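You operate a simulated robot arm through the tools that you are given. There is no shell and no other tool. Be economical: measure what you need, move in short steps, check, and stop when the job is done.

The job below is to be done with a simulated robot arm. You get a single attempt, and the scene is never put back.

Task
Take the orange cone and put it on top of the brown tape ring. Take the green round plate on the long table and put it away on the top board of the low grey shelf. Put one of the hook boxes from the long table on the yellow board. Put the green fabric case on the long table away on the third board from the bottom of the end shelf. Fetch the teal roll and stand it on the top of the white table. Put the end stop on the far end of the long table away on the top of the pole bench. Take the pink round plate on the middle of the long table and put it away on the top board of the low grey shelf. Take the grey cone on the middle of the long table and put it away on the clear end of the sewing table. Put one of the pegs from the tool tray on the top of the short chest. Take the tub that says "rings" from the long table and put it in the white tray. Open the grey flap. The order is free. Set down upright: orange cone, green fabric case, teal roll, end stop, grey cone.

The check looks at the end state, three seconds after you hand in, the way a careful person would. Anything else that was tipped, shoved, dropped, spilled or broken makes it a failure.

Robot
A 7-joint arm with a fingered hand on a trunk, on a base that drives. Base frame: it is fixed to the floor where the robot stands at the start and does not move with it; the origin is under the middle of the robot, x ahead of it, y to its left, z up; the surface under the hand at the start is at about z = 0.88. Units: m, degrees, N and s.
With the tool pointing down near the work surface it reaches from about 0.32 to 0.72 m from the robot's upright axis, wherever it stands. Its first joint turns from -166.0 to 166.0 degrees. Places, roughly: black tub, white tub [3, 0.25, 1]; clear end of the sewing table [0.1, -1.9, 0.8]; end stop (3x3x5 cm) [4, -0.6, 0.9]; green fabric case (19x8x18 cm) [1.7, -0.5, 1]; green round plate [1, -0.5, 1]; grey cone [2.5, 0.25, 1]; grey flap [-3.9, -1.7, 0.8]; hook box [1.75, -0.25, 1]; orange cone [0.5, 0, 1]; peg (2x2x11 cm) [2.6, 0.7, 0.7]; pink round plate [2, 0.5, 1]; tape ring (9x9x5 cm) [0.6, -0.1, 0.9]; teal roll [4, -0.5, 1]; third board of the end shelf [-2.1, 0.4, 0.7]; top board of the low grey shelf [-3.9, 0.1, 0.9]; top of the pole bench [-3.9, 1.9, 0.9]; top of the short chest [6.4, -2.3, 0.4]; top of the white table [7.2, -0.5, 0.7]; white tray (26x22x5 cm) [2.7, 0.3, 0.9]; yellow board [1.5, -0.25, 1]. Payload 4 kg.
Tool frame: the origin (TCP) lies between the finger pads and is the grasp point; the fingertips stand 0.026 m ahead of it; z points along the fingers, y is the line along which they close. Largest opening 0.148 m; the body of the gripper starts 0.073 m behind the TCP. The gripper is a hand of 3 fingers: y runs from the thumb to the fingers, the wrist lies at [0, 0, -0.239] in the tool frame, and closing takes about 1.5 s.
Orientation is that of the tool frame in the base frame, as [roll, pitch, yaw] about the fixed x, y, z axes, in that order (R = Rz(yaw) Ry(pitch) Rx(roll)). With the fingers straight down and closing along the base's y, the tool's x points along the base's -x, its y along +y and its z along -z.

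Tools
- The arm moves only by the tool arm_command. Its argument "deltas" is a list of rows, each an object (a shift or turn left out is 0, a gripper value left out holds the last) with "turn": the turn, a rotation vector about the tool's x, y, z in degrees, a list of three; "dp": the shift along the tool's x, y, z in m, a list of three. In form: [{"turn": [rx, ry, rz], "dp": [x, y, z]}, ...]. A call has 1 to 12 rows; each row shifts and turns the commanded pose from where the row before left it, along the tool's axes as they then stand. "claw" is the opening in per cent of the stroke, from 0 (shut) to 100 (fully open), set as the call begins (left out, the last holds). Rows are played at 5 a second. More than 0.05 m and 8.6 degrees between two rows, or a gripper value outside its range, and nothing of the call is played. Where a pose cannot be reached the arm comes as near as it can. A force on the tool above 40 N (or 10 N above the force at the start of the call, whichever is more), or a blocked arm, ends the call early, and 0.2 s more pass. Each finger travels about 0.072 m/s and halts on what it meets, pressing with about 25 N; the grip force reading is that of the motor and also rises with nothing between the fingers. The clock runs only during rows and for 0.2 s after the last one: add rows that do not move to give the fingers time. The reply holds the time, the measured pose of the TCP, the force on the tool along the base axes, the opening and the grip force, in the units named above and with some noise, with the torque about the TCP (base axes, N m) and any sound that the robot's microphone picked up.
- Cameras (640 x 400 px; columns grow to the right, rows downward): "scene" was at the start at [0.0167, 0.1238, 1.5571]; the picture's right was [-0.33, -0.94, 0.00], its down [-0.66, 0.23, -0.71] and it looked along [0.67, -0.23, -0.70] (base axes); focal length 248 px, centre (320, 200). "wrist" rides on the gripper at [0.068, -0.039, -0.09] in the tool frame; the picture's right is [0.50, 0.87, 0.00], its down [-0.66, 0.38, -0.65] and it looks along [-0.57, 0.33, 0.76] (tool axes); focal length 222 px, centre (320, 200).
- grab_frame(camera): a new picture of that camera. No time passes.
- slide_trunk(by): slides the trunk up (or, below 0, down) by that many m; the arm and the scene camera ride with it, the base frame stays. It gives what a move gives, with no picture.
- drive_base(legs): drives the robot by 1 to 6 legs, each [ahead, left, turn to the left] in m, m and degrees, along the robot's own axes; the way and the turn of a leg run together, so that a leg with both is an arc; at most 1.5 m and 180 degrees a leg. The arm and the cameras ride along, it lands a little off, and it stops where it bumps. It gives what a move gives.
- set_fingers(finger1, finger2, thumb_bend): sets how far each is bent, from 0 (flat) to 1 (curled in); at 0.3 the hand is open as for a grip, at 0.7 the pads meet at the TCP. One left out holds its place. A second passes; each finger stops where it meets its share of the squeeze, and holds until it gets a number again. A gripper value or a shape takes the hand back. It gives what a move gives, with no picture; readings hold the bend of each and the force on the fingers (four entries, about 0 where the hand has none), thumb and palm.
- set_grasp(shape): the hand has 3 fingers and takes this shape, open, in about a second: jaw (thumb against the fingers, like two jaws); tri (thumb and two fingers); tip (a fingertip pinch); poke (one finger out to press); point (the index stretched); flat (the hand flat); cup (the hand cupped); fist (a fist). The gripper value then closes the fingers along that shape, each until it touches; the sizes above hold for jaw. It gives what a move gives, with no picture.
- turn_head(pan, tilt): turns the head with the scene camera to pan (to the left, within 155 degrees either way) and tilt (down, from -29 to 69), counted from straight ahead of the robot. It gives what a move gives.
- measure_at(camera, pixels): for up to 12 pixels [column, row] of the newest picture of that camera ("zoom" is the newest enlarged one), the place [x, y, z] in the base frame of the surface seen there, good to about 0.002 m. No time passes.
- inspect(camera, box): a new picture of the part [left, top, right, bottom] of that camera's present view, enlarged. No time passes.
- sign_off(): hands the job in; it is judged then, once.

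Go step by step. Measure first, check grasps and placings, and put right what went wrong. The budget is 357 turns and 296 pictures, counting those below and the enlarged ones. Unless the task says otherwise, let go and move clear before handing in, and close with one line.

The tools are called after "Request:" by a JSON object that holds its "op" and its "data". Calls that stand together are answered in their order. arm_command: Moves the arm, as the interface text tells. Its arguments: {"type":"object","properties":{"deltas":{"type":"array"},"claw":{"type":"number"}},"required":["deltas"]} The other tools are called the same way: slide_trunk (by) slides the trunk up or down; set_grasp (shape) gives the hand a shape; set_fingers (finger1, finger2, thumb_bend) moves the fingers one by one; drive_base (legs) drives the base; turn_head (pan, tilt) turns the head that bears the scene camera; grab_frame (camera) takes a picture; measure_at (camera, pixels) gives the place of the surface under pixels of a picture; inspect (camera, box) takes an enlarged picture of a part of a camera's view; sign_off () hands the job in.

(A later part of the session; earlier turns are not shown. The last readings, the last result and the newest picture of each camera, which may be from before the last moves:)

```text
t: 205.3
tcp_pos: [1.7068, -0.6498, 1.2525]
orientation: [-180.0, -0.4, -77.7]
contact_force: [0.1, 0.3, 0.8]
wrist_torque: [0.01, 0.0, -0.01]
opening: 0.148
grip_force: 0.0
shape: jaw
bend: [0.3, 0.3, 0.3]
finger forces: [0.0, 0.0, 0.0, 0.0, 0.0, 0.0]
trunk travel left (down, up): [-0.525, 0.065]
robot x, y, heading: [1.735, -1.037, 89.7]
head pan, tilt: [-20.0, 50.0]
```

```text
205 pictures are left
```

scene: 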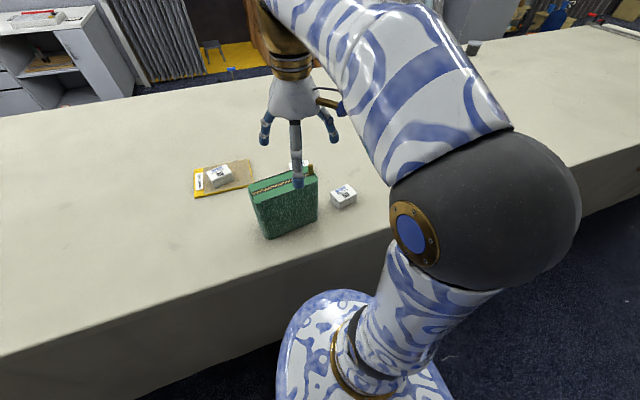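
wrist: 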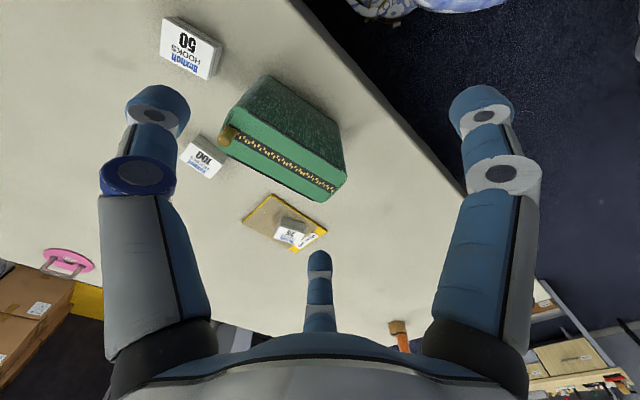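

Request:
{"op": "inspect", "data": {"camera": "wrist", "box": [210, 70, 360, 210]}}

Request:
{"op": "measure_at", "data": {"camera": "wrist", "pixels": [[270, 80], [338, 135], [344, 165], [326, 198], [230, 118], [224, 148], [250, 100], [300, 165], [240, 138], [228, 133], [328, 185], [285, 120]]}}

```text
2.86 times, centred on (285, 140) of wrist
```

zoom: 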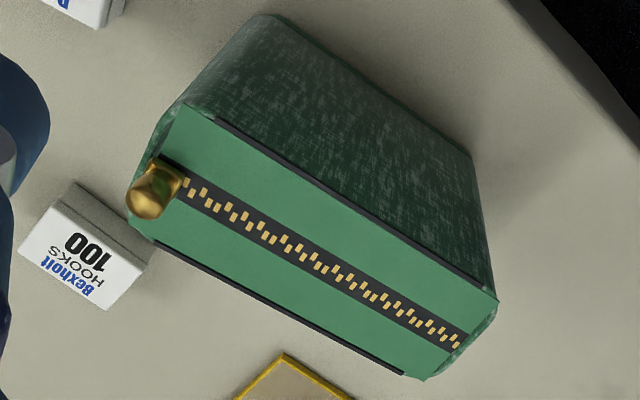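

```text
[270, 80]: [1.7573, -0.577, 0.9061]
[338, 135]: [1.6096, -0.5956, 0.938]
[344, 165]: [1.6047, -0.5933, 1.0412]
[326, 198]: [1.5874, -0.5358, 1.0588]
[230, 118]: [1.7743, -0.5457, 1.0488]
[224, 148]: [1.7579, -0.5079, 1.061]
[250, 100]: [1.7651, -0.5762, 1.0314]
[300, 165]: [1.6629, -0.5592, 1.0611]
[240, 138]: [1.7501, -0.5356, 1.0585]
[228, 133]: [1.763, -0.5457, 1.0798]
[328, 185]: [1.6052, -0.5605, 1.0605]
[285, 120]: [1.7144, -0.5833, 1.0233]
```

Request:
{"op": "measure_at", "data": {"camera": "zoom", "pixels": [[185, 105], [490, 298], [412, 374], [132, 225], [300, 200], [260, 280], [290, 240], [25, 255], [105, 308], [150, 255], [75, 185], [460, 330]]}}

```text
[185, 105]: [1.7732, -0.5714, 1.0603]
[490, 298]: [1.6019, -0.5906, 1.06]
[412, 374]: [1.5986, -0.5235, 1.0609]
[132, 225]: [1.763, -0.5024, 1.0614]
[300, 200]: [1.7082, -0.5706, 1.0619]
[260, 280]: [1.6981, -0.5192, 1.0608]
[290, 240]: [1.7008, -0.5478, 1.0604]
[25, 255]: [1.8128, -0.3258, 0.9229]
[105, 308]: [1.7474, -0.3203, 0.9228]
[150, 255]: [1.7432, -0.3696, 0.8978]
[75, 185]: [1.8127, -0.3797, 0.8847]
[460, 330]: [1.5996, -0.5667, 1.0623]
```

The case is centred at about (1.684, -0.547), turned 7°, with its top at 1.061. How I grip it depends on the end shelf's clearance, so I'll look that way first.

Request:
{"op": "turn_head", "data": {"pan": 69, "tilt": 10}}

Request:
{"op": "grab_frame", "data": {"camera": "scene"}}

Request:
{"op": "inspect", "data": {"camera": "scene", "box": [270, 170, 370, 250]}}

```text
t: 207.0
tcp_pos: [1.7062, -0.6488, 1.2523]
orientation: [-179.9, -0.3, -77.7]
contact_force: [0.9, -0.4, -0.1]
wrist_torque: [0.0, 0.05, -0.01]
opening: 0.1479
grip_force: 0.1
shape: jaw
bend: [0.3, 0.3, 0.3]
finger forces: [0.0, 0.1, 0.1, 0.1, 0.0, 0.0]
trunk travel left (down, up): [-0.525, 0.065]
robot x, y, heading: [1.7328, -1.0366, 89.7]
head pan, tilt: [69.0, 10.0]
```

```text
203 pictures are left
```

scene: 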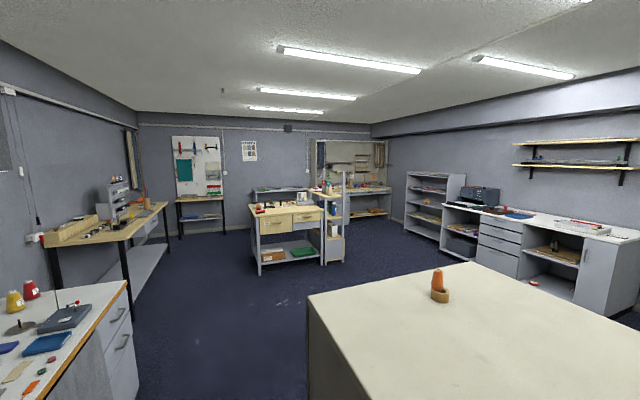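

```text
5.00 times, centred on (320, 210) of scene
```

zoom: 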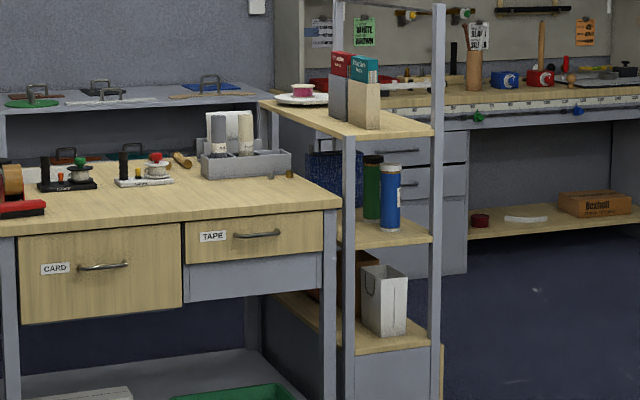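

Request:
{"op": "measure_at", "data": {"camera": "zoom", "pixels": [[400, 125], [270, 103], [425, 237], [370, 225], [425, 343], [370, 340], [320, 300], [437, 380], [345, 200], [437, 60], [380, 120], [300, 110]]}}

```text
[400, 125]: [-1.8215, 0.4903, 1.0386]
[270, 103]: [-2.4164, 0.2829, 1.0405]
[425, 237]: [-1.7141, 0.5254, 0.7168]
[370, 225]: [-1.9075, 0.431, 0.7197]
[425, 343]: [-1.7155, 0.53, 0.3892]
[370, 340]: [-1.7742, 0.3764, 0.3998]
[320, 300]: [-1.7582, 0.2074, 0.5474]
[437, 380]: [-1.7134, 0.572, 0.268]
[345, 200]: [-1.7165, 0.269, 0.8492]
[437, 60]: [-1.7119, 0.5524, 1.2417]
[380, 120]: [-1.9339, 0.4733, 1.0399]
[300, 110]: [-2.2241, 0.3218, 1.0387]
```

The third board is at z 0.72 with the next at 1.04, so the case must go in horizontally. I'll grip it from its left end with a level hand. I'll drive to about (1.12, -1.03), heading 45°.

Request:
{"op": "drive_base", "data": {"legs": [[0, 0.61, 0], [0, 0, -45]]}}

Request:
{"op": "arm_command", "data": {"deltas": [{"turn": [0, 0, 8.4]}, {"turn": [0, 0, 8.4]}, {"turn": [0, 0, 8.4]}, {"turn": [0, 0, 8.4]}, {"turn": [0, 0, 8.4]}, {"turn": [0, 0, 8]}, {}]}}

```text
t: 212.5
tcp_pos: [1.3711, -0.7371, 1.2516]
orientation: [-179.9, -0.2, -121.7]
contact_force: [0.6, -0.5, 1.2]
wrist_torque: [-0.04, 0.02, 0.02]
opening: 0.1479
grip_force: 0.1
shape: jaw
bend: [0.3, 0.3, 0.3]
finger forces: [0.0, 0.1, 0.1, 0.1, 0.1, 0.0]
trunk travel left (down, up): [-0.525, 0.065]
robot x, y, heading: [1.1205, -1.0349, 45.5]
head pan, tilt: [69.0, 10.0]
```

```text
t: 214.1
tcp_pos: [1.3705, -0.7368, 1.2515]
orientation: [-179.7, 0.0, -171.7]
contact_force: [0.0, 0.1, -0.4]
wrist_torque: [0.02, 0.01, -0.01]
opening: 0.1479
grip_force: 0.1
shape: jaw
bend: [0.3, 0.3, 0.3]
finger forces: [0.0, 0.1, 0.1, 0.0, 0.0, 0.0]
trunk travel left (down, up): [-0.525, 0.065]
robot x, y, heading: [1.1207, -1.036, 45.9]
head pan, tilt: [69.0, 10.0]
```

Now I'll move out over the table and tilt the hand level, pointing along the case.

Request:
{"op": "arm_command", "data": {"deltas": [{"dp": [-0.031, 0.0313, 0], "turn": [0, 0, 1.3]}, {"dp": [-0.031, 0.0313, 0]}, {"dp": [-0.031, 0.0313, 0]}, {"dp": [-0.031, 0.0313, 0]}, {"dp": [-0.031, 0.0313, 0]}, {}]}}

Request:
{"op": "arm_command", "data": {"deltas": [{"turn": [0, -7.5, 0]}, {"turn": [0, -7.5, 0]}, {"turn": [0, -7.5, 0]}, {"turn": [0, -7.5, 0]}, {"turn": [0, -7.5, 0]}, {"turn": [0, -7.5, 0]}, {"turn": [0, -7.5, 0]}, {"turn": [0, -7.5, 0]}, {"turn": [0, -7.5, 0]}, {"turn": [0, -7.5, 0]}, {"turn": [0, -7.5, 0]}, {"turn": [0, -7.5, 0]}]}}

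Request:
{"op": "turn_head", "data": {"pan": 0, "tilt": 40}}

Request:
{"op": "grab_frame", "data": {"camera": "scene"}}

Request:
{"op": "grab_frame", "data": {"camera": "wrist"}}

```text
t: 215.5
tcp_pos: [1.4875, -0.5762, 1.2493]
orientation: [-179.8, 0.0, -172.9]
contact_force: [-0.4, 0.6, 0.3]
wrist_torque: [-0.02, 0.02, 0.0]
opening: 0.1482
grip_force: 0.1
shape: jaw
bend: [0.3, 0.3, 0.3]
finger forces: [0.0, 0.0, 0.0, 0.0, 0.0, 0.0]
out of reach, approached as far as the arm can: row 5
trunk travel left (down, up): [-0.525, 0.065]
robot x, y, heading: [1.1248, -1.0334, 45.6]
head pan, tilt: [69.0, 10.0]
```

```text
t: 218.1
tcp_pos: [1.4908, -0.5793, 1.2499]
orientation: [-101.3, 89.7, -94.3]
contact_force: [-0.2, -0.5, -1.4]
wrist_torque: [-0.01, 0.04, -0.01]
opening: 0.1481
grip_force: 0.1
shape: jaw
bend: [0.3, 0.3, 0.3]
finger forces: [0.0, 0.0, 0.1, 0.0, 0.0, 0.0]
trunk travel left (down, up): [-0.525, 0.065]
robot x, y, heading: [1.1227, -1.0336, 45.8]
head pan, tilt: [69.0, 10.0]
```

```text
t: 219.5
tcp_pos: [1.4903, -0.5792, 1.2492]
orientation: [-125.4, 89.7, -118.2]
contact_force: [0.3, 1.6, -0.3]
wrist_torque: [-0.02, 0.04, -0.06]
opening: 0.1482
grip_force: 0.2
shape: jaw
bend: [0.3, 0.3, 0.3]
finger forces: [0.1, 0.1, 0.0, 0.0, 0.0, 0.1]
trunk travel left (down, up): [-0.525, 0.065]
robot x, y, heading: [1.1199, -1.0328, 45.9]
head pan, tilt: [0.0, 40.0]
```

```text
201 pictures are left
```

scene: 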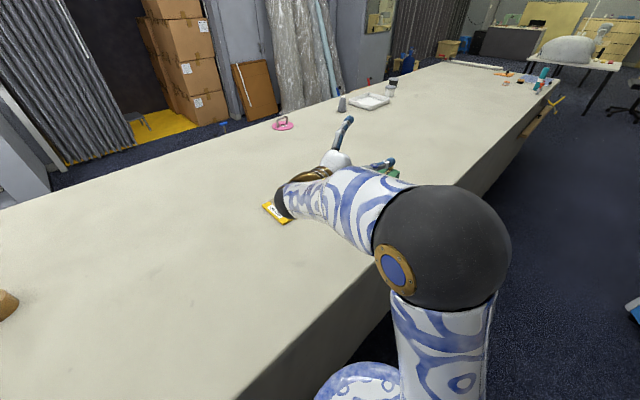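

```text
200 pictures are left
```

wrist: 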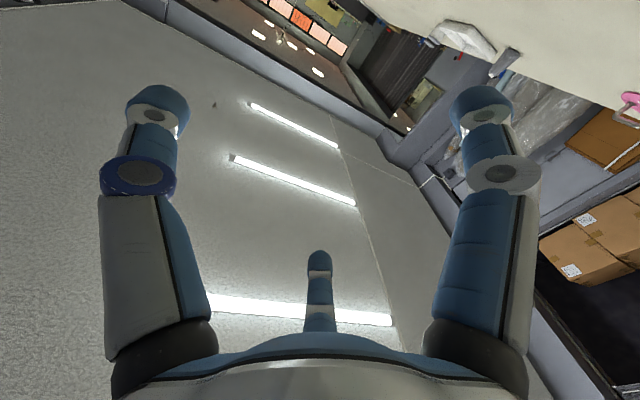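

The hand is level and points along the case. I'll lower it to z≈0.99 in front of the case's end.

Request:
{"op": "arm_command", "data": {"deltas": [{"dp": [0.043, 0.0048, 0]}, {"dp": [0.043, 0.0048, 0]}, {"dp": [0.043, 0.0048, 0]}, {"dp": [0.043, 0.0048, 0]}, {"dp": [0.043, 0.0048, 0]}, {"dp": [0.043, 0.0048, 0]}, {}]}}

Request:
{"op": "grab_frame", "data": {"camera": "scene"}}

Request:
{"op": "grab_frame", "data": {"camera": "wrist"}}

```text
t: 221.1
tcp_pos: [1.4871, -0.5521, 0.9897]
orientation: [-117.5, 89.6, -110.4]
contact_force: [0.3, -0.1, -0.1]
wrist_torque: [0.0, 0.02, -0.02]
opening: 0.1479
grip_force: 0.0
shape: jaw
bend: [0.3, 0.3, 0.3]
finger forces: [0.0, 0.0, 0.1, 0.0, 0.1, 0.1]
trunk travel left (down, up): [-0.525, 0.065]
robot x, y, heading: [1.1194, -1.0365, 45.5]
head pan, tilt: [0.0, 40.0]
```

```text
199 pictures are left
```

scene: 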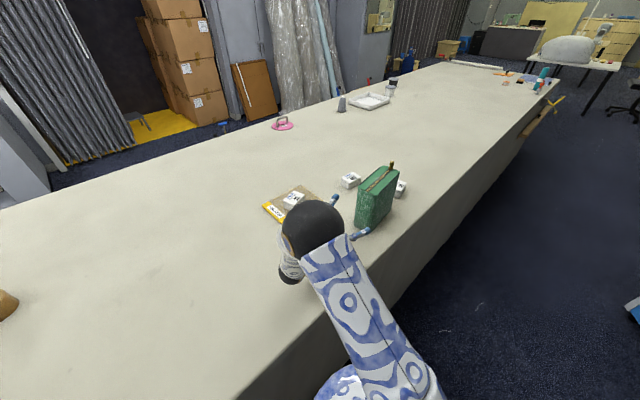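

```text
198 pictures are left
```

wrist: 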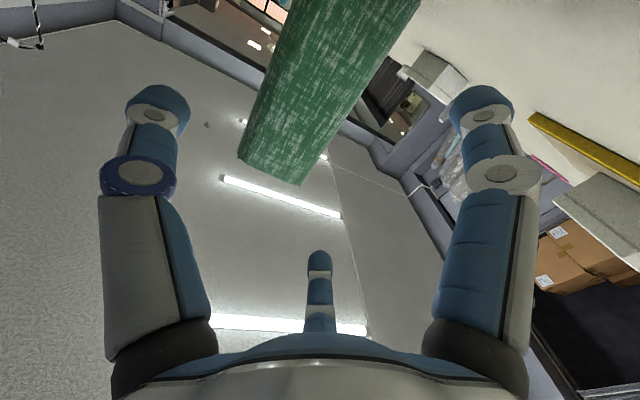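

The case's end lies between the thumb and the fingers. I'll advance along the case in steps.

Request:
{"op": "arm_command", "data": {"deltas": [{"dp": [0, 0, 0.03]}, {"dp": [0, 0, 0.03]}, {"dp": [0, 0, 0.03]}, {}]}}

Request:
{"op": "grab_frame", "data": {"camera": "wrist"}}

Request:
{"op": "inspect", "data": {"camera": "scene", "box": [260, 150, 440, 270]}}

```text
t: 222.1
tcp_pos: [1.5775, -0.5421, 0.9905]
orientation: [-119.1, 89.7, -112.1]
contact_force: [0.7, 0.2, -0.2]
wrist_torque: [-0.01, 0.01, -0.05]
opening: 0.1483
grip_force: 0.1
shape: jaw
bend: [0.3, 0.3, 0.3]
finger forces: [0.0, 0.1, 0.0, 0.1, 0.1, 0.1]
trunk travel left (down, up): [-0.525, 0.065]
robot x, y, heading: [1.1203, -1.0362, 45.3]
head pan, tilt: [0.0, 40.0]
```

```text
197 pictures are left
```

wrist: 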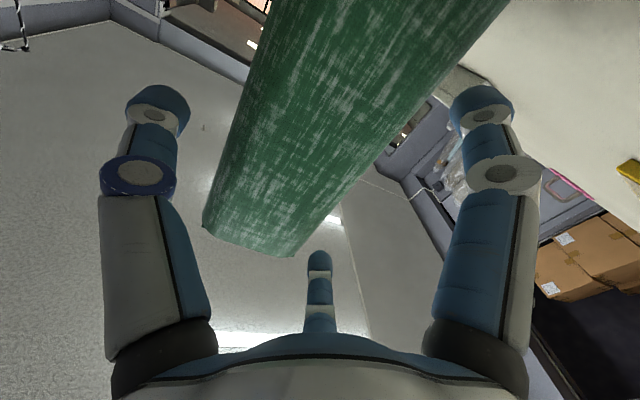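

```text
3.33 times, centred on (350, 210) of scene
```

zoom: 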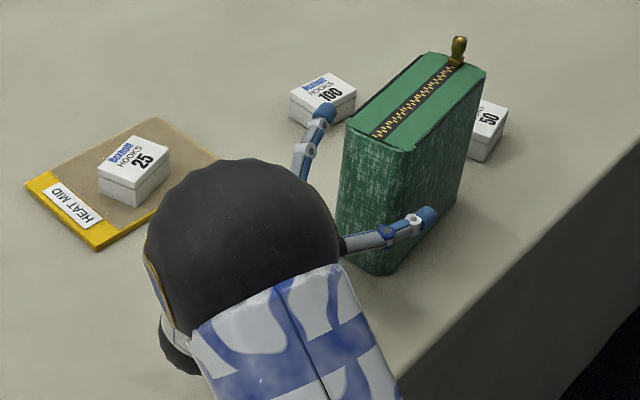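

The fingers straddle the case: thumb on the near side, fingers on the far side. I'll advance 5 cm more and close.

Request:
{"op": "arm_command", "data": {"deltas": [{"dp": [0, 0.003, 0.02]}, {"dp": [0, 0.002, 0.02]}, {"dp": [0, 0, 0.012]}, {}]}}

Request:
{"op": "arm_command", "data": {"claw": 0, "deltas": [{}, {}, {}, {}, {}, {}, {}, {}]}}

Request:
{"op": "grab_frame", "data": {"camera": "wrist"}}

Request:
{"op": "inspect", "data": {"camera": "scene", "box": [260, 150, 440, 270]}}

```text
t: 223.1
tcp_pos: [1.6272, -0.53, 0.9902]
orientation: [-116.5, 89.7, -109.6]
contact_force: [-1.2, -0.6, -0.1]
wrist_torque: [0.05, 0.04, -0.03]
opening: 0.1479
grip_force: 0.0
shape: jaw
bend: [0.3, 0.3, 0.3]
finger forces: [0.3, 0.0, 0.0, 0.0, 0.5, 0.1]
trunk travel left (down, up): [-0.525, 0.065]
robot x, y, heading: [1.1202, -1.0348, 46.0]
head pan, tilt: [0.0, 40.0]
```

```text
t: 224.9
tcp_pos: [1.6265, -0.5304, 0.989]
orientation: [-118.4, 89.7, -111.4]
contact_force: [0.1, -1.0, -0.3]
wrist_torque: [0.02, 0.0, 0.0]
opening: 0.0783
grip_force: 25.5
shape: jaw
bend: [0.78, 0.78, 0.7]
finger forces: [16.8, 17.0, 0.1, 0.0, 33.7, 0.0]
trunk travel left (down, up): [-0.525, 0.065]
robot x, y, heading: [1.1231, -1.0366, 45.6]
head pan, tilt: [0.0, 40.0]
```

```text
195 pictures are left
```

wrist: 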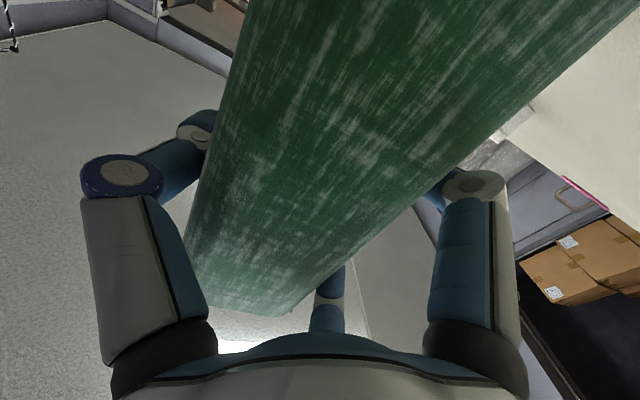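

```text
3.33 times, centred on (350, 210) of scene
```

zoom: 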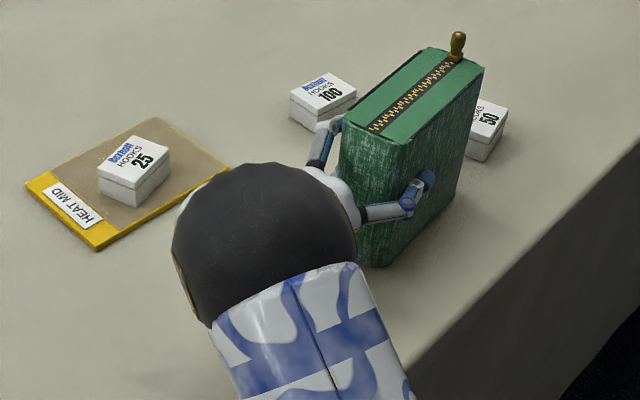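

It's a balanced grip, opening 0.078 with 17+17 N against 34 N. I'll lift slowly and check the load and any sag.

Request:
{"op": "arm_command", "data": {"deltas": [{"dp": [-0.015, 0, 0]}, {"dp": [-0.02, 0, 0]}, {"dp": [-0.025, 0, 0]}, {}, {}]}}

Request:
{"op": "inspect", "data": {"camera": "scene", "box": [260, 130, 440, 260]}}

```text
t: 226.1
tcp_pos: [1.6289, -0.5305, 1.0513]
orientation: [-119.1, 89.6, -112.1]
contact_force: [0.0, -0.8, -1.1]
wrist_torque: [0.0, 0.07, 0.01]
opening: 0.0782
grip_force: 25.3
shape: jaw
bend: [0.78, 0.78, 0.7]
finger forces: [16.6, 17.2, 0.0, 0.0, 33.6, 0.0]
trunk travel left (down, up): [-0.525, 0.065]
robot x, y, heading: [1.1204, -1.0361, 45.5]
head pan, tilt: [0.0, 40.0]
```

```text
3.08 times, centred on (350, 195) of scene
```

zoom: 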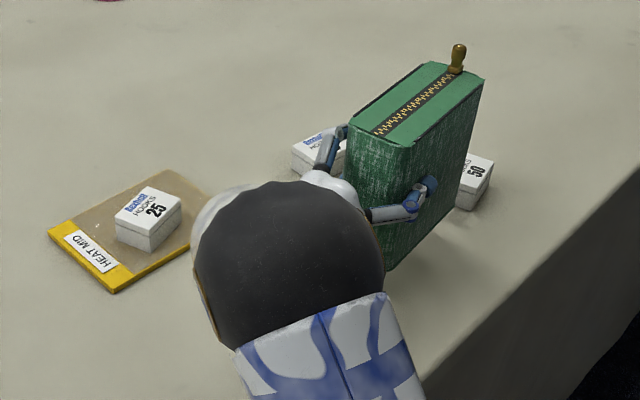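

The case is light (1.1 N) and hangs level. I'll raise and retract it, turn over the table toward the back, and drive into the open area.

Request:
{"op": "arm_command", "data": {"deltas": [{"dp": [-0.048, 0, 0]}, {"dp": [-0.048, 0, 0]}, {"dp": [-0.048, 0, 0]}, {"dp": [0, -0.0234, -0.03]}, {"dp": [0, -0.0234, -0.03]}, {"dp": [0, -0.0234, -0.03]}, {"dp": [0, -0.0234, -0.03]}, {}]}}

Request:
{"op": "drive_base", "data": {"legs": [[0, 0, 134]]}}

Request:
{"op": "grab_frame", "data": {"camera": "scene"}}

```text
t: 227.9
tcp_pos: [1.5176, -0.6387, 1.1956]
orientation: [-114.5, 89.7, -107.5]
contact_force: [0.2, 0.6, -1.3]
wrist_torque: [0.04, 0.11, -0.02]
opening: 0.0778
grip_force: 25.4
shape: jaw
bend: [0.78, 0.78, 0.7]
finger forces: [16.7, 17.3, 0.0, 0.1, 33.6, 0.0]
trunk travel left (down, up): [-0.525, 0.065]
robot x, y, heading: [1.1218, -1.0352, 45.6]
head pan, tilt: [0.0, 40.0]
```

```text
t: 233.9
tcp_pos: [0.5604, -1.051, 1.1955]
orientation: [-117.9, 89.6, 25.3]
contact_force: [0.4, 0.0, -1.8]
wrist_torque: [-0.08, -0.04, -0.04]
opening: 0.0778
grip_force: 25.2
shape: jaw
bend: [0.79, 0.78, 0.7]
finger forces: [16.2, 17.0, 0.1, 0.0, 33.3, 0.0]
trunk travel left (down, up): [-0.525, 0.065]
robot x, y, heading: [1.1192, -1.0374, -178.1]
head pan, tilt: [0.0, 40.0]
```

```text
192 pictures are left
```

scene: 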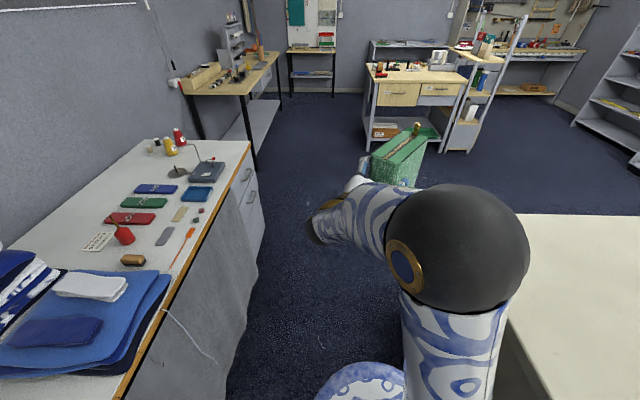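

The case leads clear of everything. I'll drive out past the table's end, across to y≈1.55, and turn to face the end shelf.

Request:
{"op": "drive_base", "data": {"legs": [[1.4, -0.08, 0], [0.45, 0, -2], [0, -1.25, 0], [0, -1.3, 0], [0, 0, 90]]}}

Request:
{"op": "turn_head", "data": {"pan": -60, "tilt": 30}}

Request:
{"op": "grab_frame", "data": {"camera": "scene"}}

```text
t: 259.1
tcp_pos: [-0.8022, 0.9384, 1.1952]
orientation: [-117.8, 89.7, 114.3]
contact_force: [0.0, -0.3, -0.8]
wrist_torque: [0.06, -0.09, 0.0]
opening: 0.0774
grip_force: 25.8
shape: jaw
bend: [0.79, 0.78, 0.7]
finger forces: [16.3, 16.8, 0.0, 0.1, 33.0, 0.0]
trunk travel left (down, up): [-0.525, 0.065]
robot x, y, heading: [-0.8066, 1.497, -89.3]
head pan, tilt: [0.0, 40.0]
```

```text
t: 260.4
tcp_pos: [-0.8019, 0.9379, 1.1958]
orientation: [-117.7, 89.7, 114.3]
contact_force: [-0.8, 0.5, -1.2]
wrist_torque: [0.07, -0.06, 0.01]
opening: 0.0772
grip_force: 24.9
shape: jaw
bend: [0.79, 0.78, 0.7]
finger forces: [16.2, 16.8, 0.1, 0.0, 33.1, 0.0]
trunk travel left (down, up): [-0.525, 0.065]
robot x, y, heading: [-0.8066, 1.5003, -89.0]
head pan, tilt: [-60.0, 30.0]
```

```text
191 pictures are left
```

scene: 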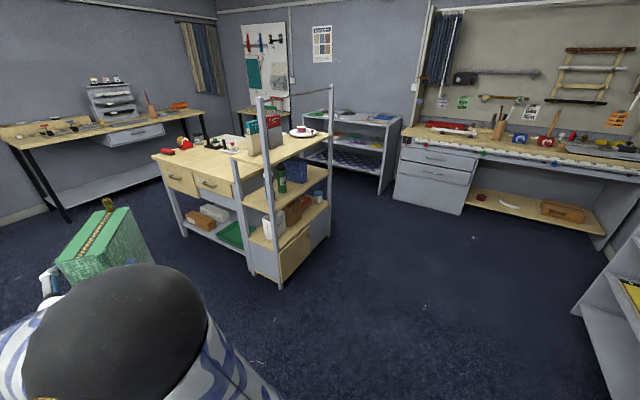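

The end shelf's long side is open toward +y. I'll zoom in on the middle board to find free space.

Request:
{"op": "inspect", "data": {"camera": "scene", "box": [230, 90, 350, 290]}}

Request:
{"op": "drive_base", "data": {"legs": [[0, -1.2, 0]]}}

Request:
{"op": "turn_head", "data": {"pan": -5, "tilt": 35}}

Request:
{"op": "grab_frame", "data": {"camera": "scene"}}

```text
2.00 times, centred on (290, 190) of scene
```

zoom: 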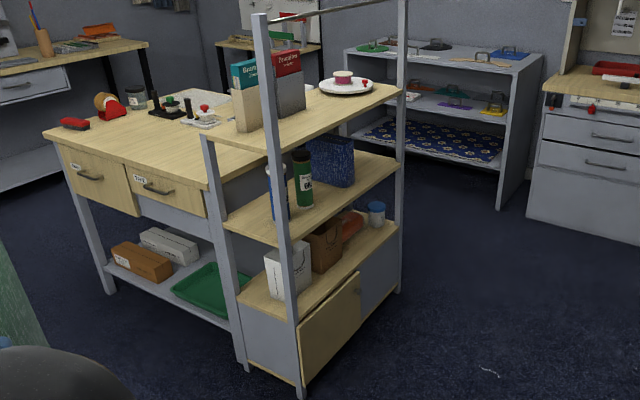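

```text
t: 266.5
tcp_pos: [-1.9888, 0.913, 1.1957]
orientation: [-118.4, 89.7, 114.6]
contact_force: [0.7, 0.2, 0.1]
wrist_torque: [0.02, -0.08, -0.01]
opening: 0.0776
grip_force: 24.5
shape: jaw
bend: [0.79, 0.78, 0.7]
finger forces: [16.4, 16.8, 0.0, 0.1, 33.0, 0.0]
trunk travel left (down, up): [-0.525, 0.065]
robot x, y, heading: [-2.0, 1.4743, -88.6]
head pan, tilt: [-60.0, 30.0]
```

```text
t: 267.7
tcp_pos: [-1.9888, 0.9119, 1.1945]
orientation: [-117.4, 89.7, 115.6]
contact_force: [-0.5, -0.1, -1.0]
wrist_torque: [0.04, -0.06, 0.03]
opening: 0.0773
grip_force: 25.0
shape: jaw
bend: [0.79, 0.78, 0.7]
finger forces: [16.3, 16.7, 0.0, 0.0, 32.9, 0.0]
trunk travel left (down, up): [-0.525, 0.065]
robot x, y, heading: [-1.9994, 1.4753, -88.1]
head pan, tilt: [-5.0, 35.0]
```

```text
189 pictures are left
```

scene: 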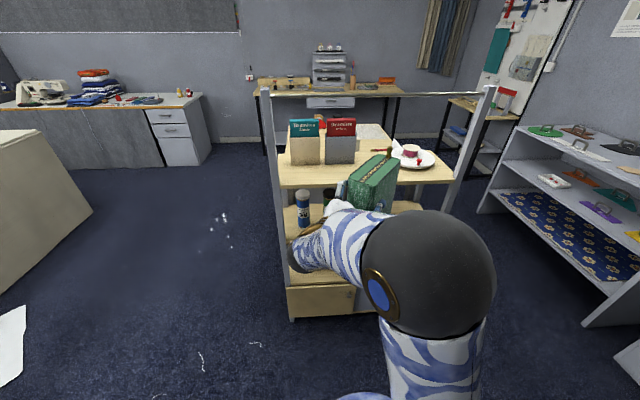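

I'll lower the trunk to look into the bay between the boards; the case is still well in front of the shelf.

Request:
{"op": "slide_trunk", "data": {"by": -0.36}}

Request:
{"op": "turn_head", "data": {"pan": -5, "tilt": 20}}

Request:
{"op": "grab_frame", "data": {"camera": "scene"}}

Request:
{"op": "grab_frame", "data": {"camera": "wrist"}}

```text
t: 271.2
tcp_pos: [-1.9896, 0.9134, 0.8357]
orientation: [-117.4, 89.7, 115.6]
contact_force: [1.0, 0.8, -1.1]
wrist_torque: [0.04, -0.05, 0.05]
opening: 0.0774
grip_force: 25.0
shape: jaw
bend: [0.79, 0.78, 0.7]
finger forces: [16.3, 16.8, 0.0, 0.0, 33.1, 0.1]
trunk travel left (down, up): [-0.165, 0.425]
robot x, y, heading: [-2.0, 1.4743, -88.2]
head pan, tilt: [-5.0, 35.0]
```

```text
t: 272.0
tcp_pos: [-1.9888, 0.913, 0.8351]
orientation: [-117.3, 89.7, 115.5]
contact_force: [0.5, -0.3, -1.5]
wrist_torque: [0.02, -0.06, 0.02]
opening: 0.0772
grip_force: 25.1
shape: jaw
bend: [0.79, 0.78, 0.7]
finger forces: [16.3, 17.0, 0.0, 0.0, 33.1, 0.0]
trunk travel left (down, up): [-0.165, 0.425]
robot x, y, heading: [-2.0001, 1.4717, -88.4]
head pan, tilt: [-5.0, 20.0]
```

```text
188 pictures are left
```

scene: 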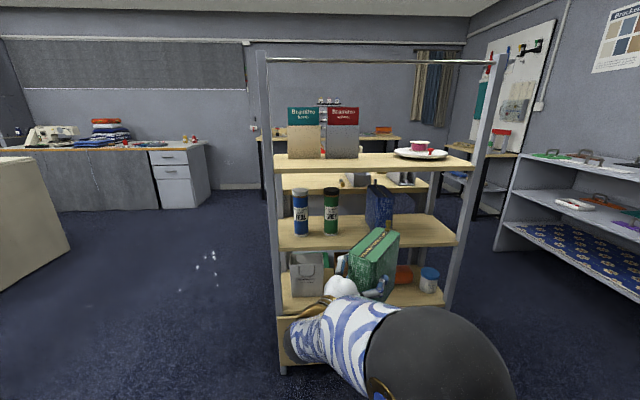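

```text
187 pictures are left
```

wrist: 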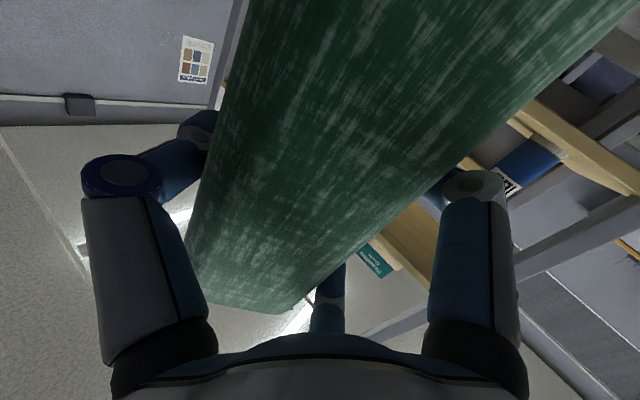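

The middle board holds a blue and a green bottle and a blue case at (390,205). I'll zoom and measure the free spots.

Request:
{"op": "inspect", "data": {"camera": "scene", "box": [260, 140, 480, 290]}}

Request:
{"op": "measure_at", "data": {"camera": "scene", "pixels": [[280, 247], [457, 244], [300, 230], [337, 230], [330, 235], [367, 228], [379, 230], [414, 195], [440, 230], [365, 190], [430, 220], [350, 225]]}}

```text
2.67 times, centred on (370, 215) of scene
```

zoom: 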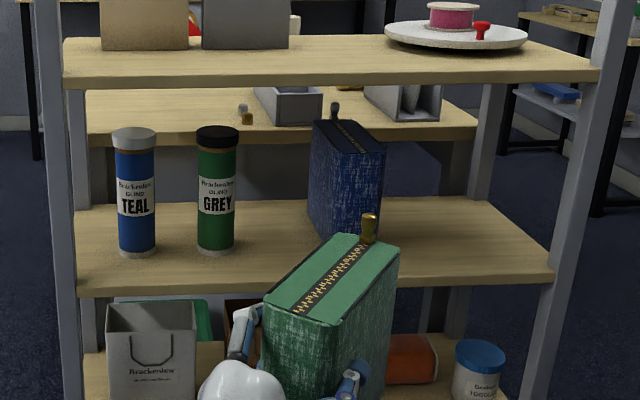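

```text
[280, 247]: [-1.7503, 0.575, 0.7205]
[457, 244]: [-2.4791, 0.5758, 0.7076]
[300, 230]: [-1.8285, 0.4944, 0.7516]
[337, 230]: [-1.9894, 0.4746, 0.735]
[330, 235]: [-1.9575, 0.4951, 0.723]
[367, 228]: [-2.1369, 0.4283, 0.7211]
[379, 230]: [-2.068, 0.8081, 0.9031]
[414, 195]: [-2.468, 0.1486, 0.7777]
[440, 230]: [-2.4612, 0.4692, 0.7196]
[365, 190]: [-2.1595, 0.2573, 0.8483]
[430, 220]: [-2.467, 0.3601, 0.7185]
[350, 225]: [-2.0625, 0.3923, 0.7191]
```

Request:
{"op": "measure_at", "data": {"camera": "zoom", "pixels": [[380, 175], [383, 160], [370, 215], [312, 200], [335, 225], [318, 225], [340, 130], [380, 152], [340, 155], [480, 215], [548, 275], [400, 230]]}}

```text
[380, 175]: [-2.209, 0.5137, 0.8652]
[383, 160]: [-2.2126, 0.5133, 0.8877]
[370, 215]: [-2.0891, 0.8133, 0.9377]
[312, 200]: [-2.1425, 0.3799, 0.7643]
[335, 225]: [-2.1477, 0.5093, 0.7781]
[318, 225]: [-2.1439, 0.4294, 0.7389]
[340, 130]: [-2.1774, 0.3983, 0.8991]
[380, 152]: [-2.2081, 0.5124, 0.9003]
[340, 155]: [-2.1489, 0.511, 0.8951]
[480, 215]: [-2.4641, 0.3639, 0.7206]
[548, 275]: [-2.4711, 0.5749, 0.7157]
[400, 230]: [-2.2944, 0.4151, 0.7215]
```

There is room right of the blue case, x -2.22 to -2.46. I'll shift the base so the hand lines up at x≈-2.325, turn the case to point straight in, and raise it 1.2 cm.

Request:
{"op": "drive_base", "data": {"legs": [[0, -0.33, -1.5]]}}

Request:
{"op": "arm_command", "data": {"deltas": [{"turn": [-7.4, 0, 0], "dp": [-0.012, 0, 0]}, {"turn": [-7.4, 0, 0]}, {"turn": [-7.4, 0, 0]}, {"turn": [-7.4, 0, 0]}, {"turn": [-7.4, 0, 0]}, {}]}}

Request:
{"op": "grab_frame", "data": {"camera": "scene"}}

```text
t: 274.1
tcp_pos: [-2.3252, 0.9074, 0.8353]
orientation: [-117.1, 89.7, 114.3]
contact_force: [-0.1, 0.3, -0.9]
wrist_torque: [0.05, -0.08, -0.02]
opening: 0.0774
grip_force: 24.9
shape: jaw
bend: [0.79, 0.78, 0.7]
finger forces: [16.3, 16.9, 0.1, 0.1, 33.2, 0.0]
trunk travel left (down, up): [-0.165, 0.425]
robot x, y, heading: [-2.3231, 1.4693, -90.0]
head pan, tilt: [-5.0, 20.0]
```

```text
t: 275.5
tcp_pos: [-2.3247, 0.9072, 0.8467]
orientation: [-152.7, 89.8, 108.1]
contact_force: [-0.2, 0.0, -1.3]
wrist_torque: [0.09, -0.02, 0.0]
opening: 0.0771
grip_force: 24.7
shape: jaw
bend: [0.79, 0.79, 0.7]
finger forces: [16.6, 17.0, 0.0, 0.0, 33.4, 0.0]
out of reach, approached as far as the arm can: row 5
trunk travel left (down, up): [-0.165, 0.425]
robot x, y, heading: [-2.3213, 1.4672, -89.8]
head pan, tilt: [-5.0, 20.0]
```

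```text
185 pictures are left
```

scene: 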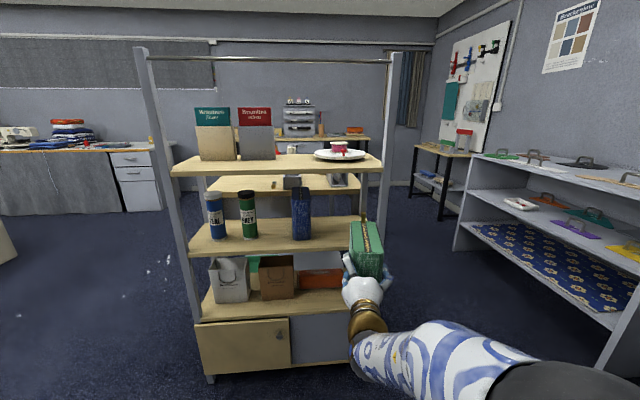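

The case points about 9° off; the arm was too close in to turn further. I'll move forward 9 cm and finish the turn.

Request:
{"op": "arm_command", "data": {"deltas": [{"dp": [0, 0.005, 0.03]}, {"dp": [0, 0.005, 0.03]}, {"dp": [0, 0.005, 0.03]}, {"turn": [-4.6, 0, 0]}, {"turn": [-4.6, 0, 0]}, {}]}}

Request:
{"op": "grab_frame", "data": {"camera": "scene"}}

Request:
{"op": "inspect", "data": {"camera": "scene", "box": [260, 170, 440, 320]}}

```text
t: 276.9
tcp_pos: [-2.3207, 0.8121, 0.8343]
orientation: [-149.2, 88.2, 115.0]
contact_force: [0.2, -0.2, -1.1]
wrist_torque: [0.09, -0.07, -0.02]
opening: 0.077
grip_force: 24.8
shape: jaw
bend: [0.79, 0.79, 0.7]
finger forces: [16.6, 17.0, 0.0, 0.0, 33.4, 0.1]
out of reach, approached as far as the arm can: row 4, 5
trunk travel left (down, up): [-0.165, 0.425]
robot x, y, heading: [-2.3202, 1.4701, -90.0]
head pan, tilt: [-5.0, 20.0]
```

```text
184 pictures are left
```

scene: 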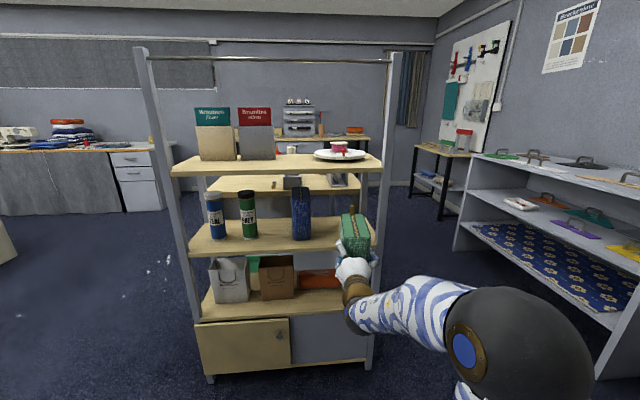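

```text
2.67 times, centred on (350, 245) of scene
```

zoom: 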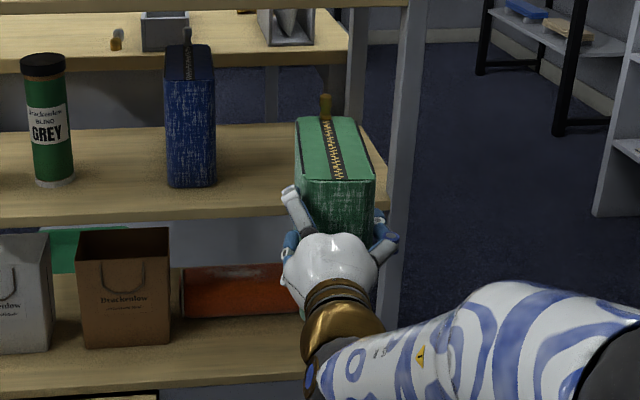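

A wrist joint is at its limit, so I'll turn the base by 10° instead, keep the hand a bit skewed to it, and strafe to line up again.

Request:
{"op": "arm_command", "data": {"deltas": [{"turn": [4.0, 0, 0], "dp": [-0.006, 0, 0]}, {"dp": [-0.006, 0, 0]}, {}]}}

Request:
{"op": "drive_base", "data": {"legs": [[0, 0, 10], [-0.02, -0.117, 0]]}}

```text
t: 277.7
tcp_pos: [-2.3211, 0.8128, 0.8468]
orientation: [-144.6, 88.2, 115.6]
contact_force: [-0.2, -0.9, -1.6]
wrist_torque: [0.07, -0.03, -0.01]
opening: 0.0767
grip_force: 24.9
shape: jaw
bend: [0.79, 0.79, 0.7]
finger forces: [16.7, 17.0, 0.0, 0.1, 33.5, 0.0]
trunk travel left (down, up): [-0.165, 0.425]
robot x, y, heading: [-2.3202, 1.4663, -89.7]
head pan, tilt: [-5.0, 20.0]
```

```text
t: 279.6
tcp_pos: [-2.3266, 0.8212, 0.8474]
orientation: [-145.1, 88.2, 125.4]
contact_force: [-0.4, 0.3, -1.0]
wrist_torque: [0.07, -0.02, 0.01]
opening: 0.0768
grip_force: 25.2
shape: jaw
bend: [0.79, 0.79, 0.7]
finger forces: [16.7, 17.2, 0.0, 0.1, 33.5, 0.0]
trunk travel left (down, up): [-0.165, 0.425]
robot x, y, heading: [-2.44, 1.4673, -80.0]
head pan, tilt: [-5.0, 20.0]
```

Now it points straight in (-89.5°), but 1.5° nose-down. I'll correct that and insert halfway.

Request:
{"op": "arm_command", "data": {"deltas": [{"turn": [0, -1.5, 1.0]}, {"dp": [0, 0.004, 0.03]}, {"dp": [0, 0.004, 0.03]}, {"dp": [0, 0, 0.03]}, {"dp": [0, 0, 0.03]}, {"dp": [0, 0, 0.03]}, {}]}}

Request:
{"op": "grab_frame", "data": {"camera": "scene"}}

Request:
{"op": "inspect", "data": {"camera": "scene", "box": [200, 150, 380, 300]}}

```text
t: 281.2
tcp_pos: [-2.317, 0.6712, 0.8476]
orientation: [106.0, 89.9, 16.2]
contact_force: [-0.5, 0.1, -0.9]
wrist_torque: [0.08, 0.01, 0.03]
opening: 0.0768
grip_force: 24.9
shape: jaw
bend: [0.79, 0.79, 0.7]
finger forces: [16.8, 17.2, 0.0, 0.1, 33.7, 0.0]
trunk travel left (down, up): [-0.165, 0.425]
robot x, y, heading: [-2.4399, 1.4639, -79.7]
head pan, tilt: [-5.0, 20.0]
```

```text
182 pictures are left
```

scene: 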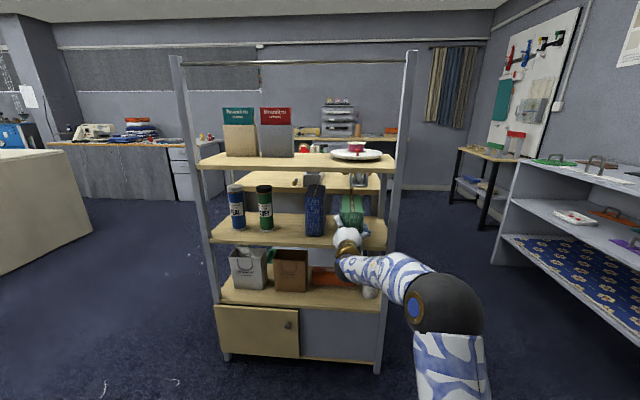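

```text
2.67 times, centred on (290, 225) of scene
```

zoom: 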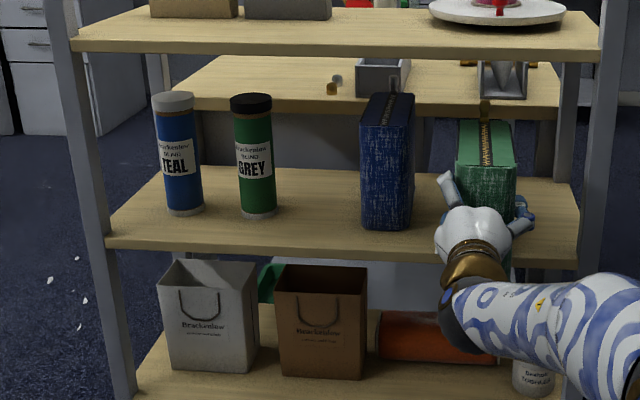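

There is clearance on both sides. I'll insert the remaining 16 cm.

Request:
{"op": "arm_command", "data": {"deltas": [{"dp": [0, 0, 0.03]}, {"dp": [0, 0, 0.03]}, {"dp": [0, 0, 0.03]}, {"dp": [0, 0, 0.03]}, {"dp": [0, 0, 0.03]}, {"dp": [0, 0, 0.015]}, {}]}}

Request:
{"op": "inspect", "data": {"camera": "scene", "box": [200, 150, 380, 300]}}

```text
t: 282.8
tcp_pos: [-2.3162, 0.5284, 0.8467]
orientation: [-105.9, 89.9, 164.2]
contact_force: [-0.5, -0.3, -1.7]
wrist_torque: [0.05, 0.02, -0.06]
opening: 0.0769
grip_force: 25.1
shape: jaw
bend: [0.79, 0.79, 0.7]
finger forces: [16.6, 17.0, 0.0, 0.1, 33.6, 0.0]
out of reach, approached as far as the arm can: row 5, 6
trunk travel left (down, up): [-0.165, 0.425]
robot x, y, heading: [-2.4407, 1.4674, -80.0]
head pan, tilt: [-5.0, 20.0]
```

```text
2.67 times, centred on (290, 225) of scene
```

zoom: 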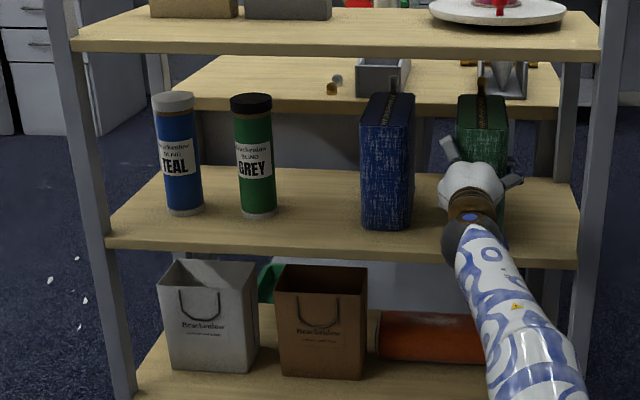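

I'm at the reach limit with the case 2 cm inside the board's edge. I'll drive 4 cm ahead and then lower it.

Request:
{"op": "drive_base", "data": {"legs": [[0.04, -0.007, 0]]}}

Request:
{"op": "arm_command", "data": {"deltas": [{"dp": [0.005, 0, 0]}, {"dp": [0.005, 0, 0]}, {"dp": [0.002, 0, 0]}, {}]}}

Request:
{"op": "inspect", "data": {"camera": "scene", "box": [270, 170, 390, 270]}}

```text
t: 283.7
tcp_pos: [-2.3152, 0.4885, 0.8463]
orientation: [-106.9, 89.9, 163.2]
contact_force: [-0.7, -0.4, -1.2]
wrist_torque: [0.11, -0.02, 0.02]
opening: 0.0766
grip_force: 25.1
shape: jaw
bend: [0.79, 0.79, 0.7]
finger forces: [16.8, 17.0, 0.0, 0.0, 33.6, 0.0]
trunk travel left (down, up): [-0.165, 0.425]
robot x, y, heading: [-2.4399, 1.4285, -79.9]
head pan, tilt: [-5.0, 20.0]
```

```text
t: 284.7
tcp_pos: [-2.3151, 0.4889, 0.8342]
orientation: [-122.7, 89.8, 147.4]
contact_force: [0.2, 0.2, -1.4]
wrist_torque: [0.05, -0.04, -0.01]
opening: 0.0766
grip_force: 25.1
shape: jaw
bend: [0.79, 0.79, 0.7]
finger forces: [16.7, 17.0, 0.0, 0.0, 33.5, 0.0]
trunk travel left (down, up): [-0.165, 0.425]
robot x, y, heading: [-2.4393, 1.4231, -79.9]
head pan, tilt: [-5.0, 20.0]
```

```text
4.00 times, centred on (330, 220) of scene
```

zoom: 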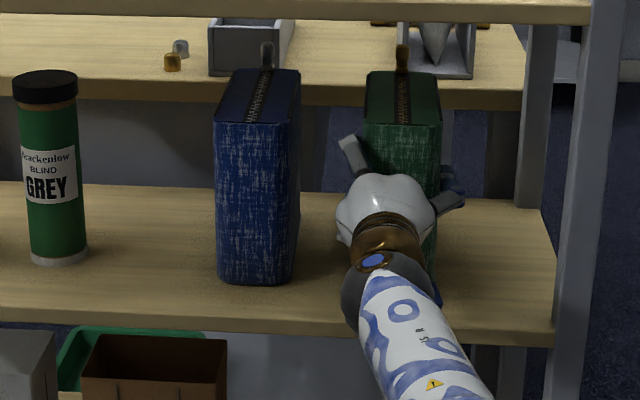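

It sits next to the blue case with room to spare. I'll lower on to contact.

Request:
{"op": "arm_command", "data": {"deltas": [{"dp": [0.0015, 0, 0]}, {"dp": [0.0015, 0, 0]}, {}]}}

Request:
{"op": "arm_command", "data": {"deltas": [{"dp": [0.0015, 0, 0]}, {}]}}

Request:
{"op": "arm_command", "data": {"deltas": [{"dp": [0.0015, 0, 0]}, {}]}}

```text
t: 285.5
tcp_pos: [-2.3143, 0.4872, 0.831]
orientation: [-99.6, 89.9, 170.6]
contact_force: [0.6, 0.1, 0.1]
wrist_torque: [-0.01, 0.01, 0.01]
opening: 0.0767
grip_force: 25.1
shape: jaw
bend: [0.79, 0.79, 0.7]
finger forces: [16.7, 17.0, 0.0, 0.0, 33.8, 0.1]
trunk travel left (down, up): [-0.165, 0.425]
robot x, y, heading: [-2.4424, 1.4257, -79.9]
head pan, tilt: [-5.0, 20.0]
```

```text
t: 286.1
tcp_pos: [-2.3155, 0.4868, 0.8299]
orientation: [-65.6, 89.9, -155.4]
contact_force: [-0.7, 0.2, 3.2]
wrist_torque: [-0.06, 0.06, -0.03]
opening: 0.0765
grip_force: 25.5
shape: jaw
bend: [0.79, 0.79, 0.7]
finger forces: [16.7, 17.0, 0.0, 0.1, 34.1, 0.0]
trunk travel left (down, up): [-0.165, 0.425]
robot x, y, heading: [-2.4423, 1.4266, -80.1]
head pan, tilt: [-5.0, 20.0]
```

```text
t: 286.7
tcp_pos: [-2.3153, 0.4896, 0.8294]
orientation: [-50.7, 89.9, -140.5]
contact_force: [-0.3, -2.1, 9.4]
wrist_torque: [-0.12, 0.3, 0.03]
opening: 0.0766
grip_force: 24.6
shape: jaw
bend: [0.79, 0.79, 0.7]
finger forces: [16.9, 17.2, 0.1, 0.0, 33.7, 0.0]
trunk travel left (down, up): [-0.165, 0.425]
robot x, y, heading: [-2.4389, 1.4288, -79.7]
head pan, tilt: [-5.0, 20.0]
```

Contact is firm. I'll ease up, open, and withdraw straight back along the tool axis.

Request:
{"op": "arm_command", "data": {"claw": 100, "deltas": [{"dp": [-0.002, 0, 0]}, {}, {}, {}, {}, {}, {}, {}]}}

Request:
{"op": "inspect", "data": {"camera": "scene", "box": [270, 170, 390, 270]}}

```text
t: 288.5
tcp_pos: [-2.3141, 0.4889, 0.8292]
orientation: [-106.5, 90.0, 163.8]
contact_force: [-0.2, 0.8, 0.1]
wrist_torque: [0.03, -0.02, 0.02]
opening: 0.1479
grip_force: 0.1
shape: jaw
bend: [0.3, 0.3, 0.3]
finger forces: [0.0, 0.0, 0.0, 0.1, 0.0, 0.0]
trunk travel left (down, up): [-0.165, 0.425]
robot x, y, heading: [-2.4383, 1.4279, -79.7]
head pan, tilt: [-5.0, 20.0]
```

```text
4.00 times, centred on (330, 220) of scene
```

zoom: 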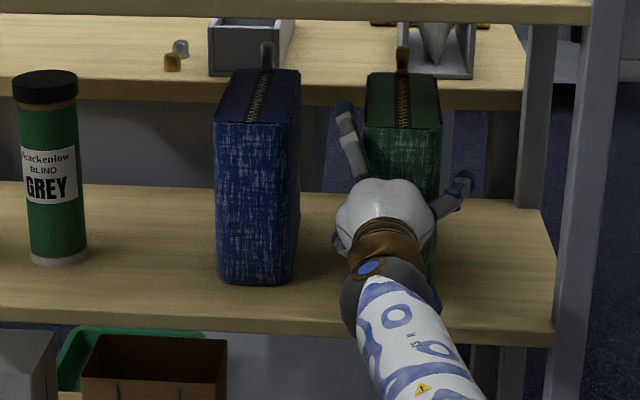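

The case stands and the fingers are clear. I'll withdraw.

Request:
{"op": "arm_command", "data": {"deltas": [{"dp": [0, 0.004, -0.02]}, {"dp": [0, 0, -0.03]}, {"dp": [0, 0, -0.04]}, {"dp": [0, 0, -0.04]}, {"dp": [0, 0, -0.04]}, {"dp": [0, 0, -0.04]}, {"dp": [0, 0, -0.04]}, {"dp": [0, 0, -0.03]}, {}]}}

Request:
{"op": "inspect", "data": {"camera": "scene", "box": [200, 150, 380, 300]}}

```text
t: 290.5
tcp_pos: [-2.3101, 0.769, 0.8332]
orientation: [-105.5, 89.9, 164.6]
contact_force: [-0.2, 0.2, -0.1]
wrist_torque: [0.01, 0.02, 0.02]
opening: 0.1478
grip_force: 0.0
shape: jaw
bend: [0.3, 0.3, 0.3]
finger forces: [0.0, 0.0, 0.1, 0.1, 0.1, 0.1]
trunk travel left (down, up): [-0.165, 0.425]
robot x, y, heading: [-2.441, 1.4269, -79.7]
head pan, tilt: [-5.0, 20.0]
```

```text
2.67 times, centred on (290, 225) of scene
```

zoom: 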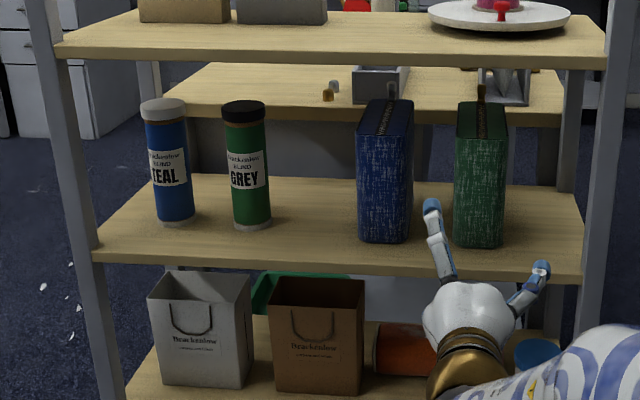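

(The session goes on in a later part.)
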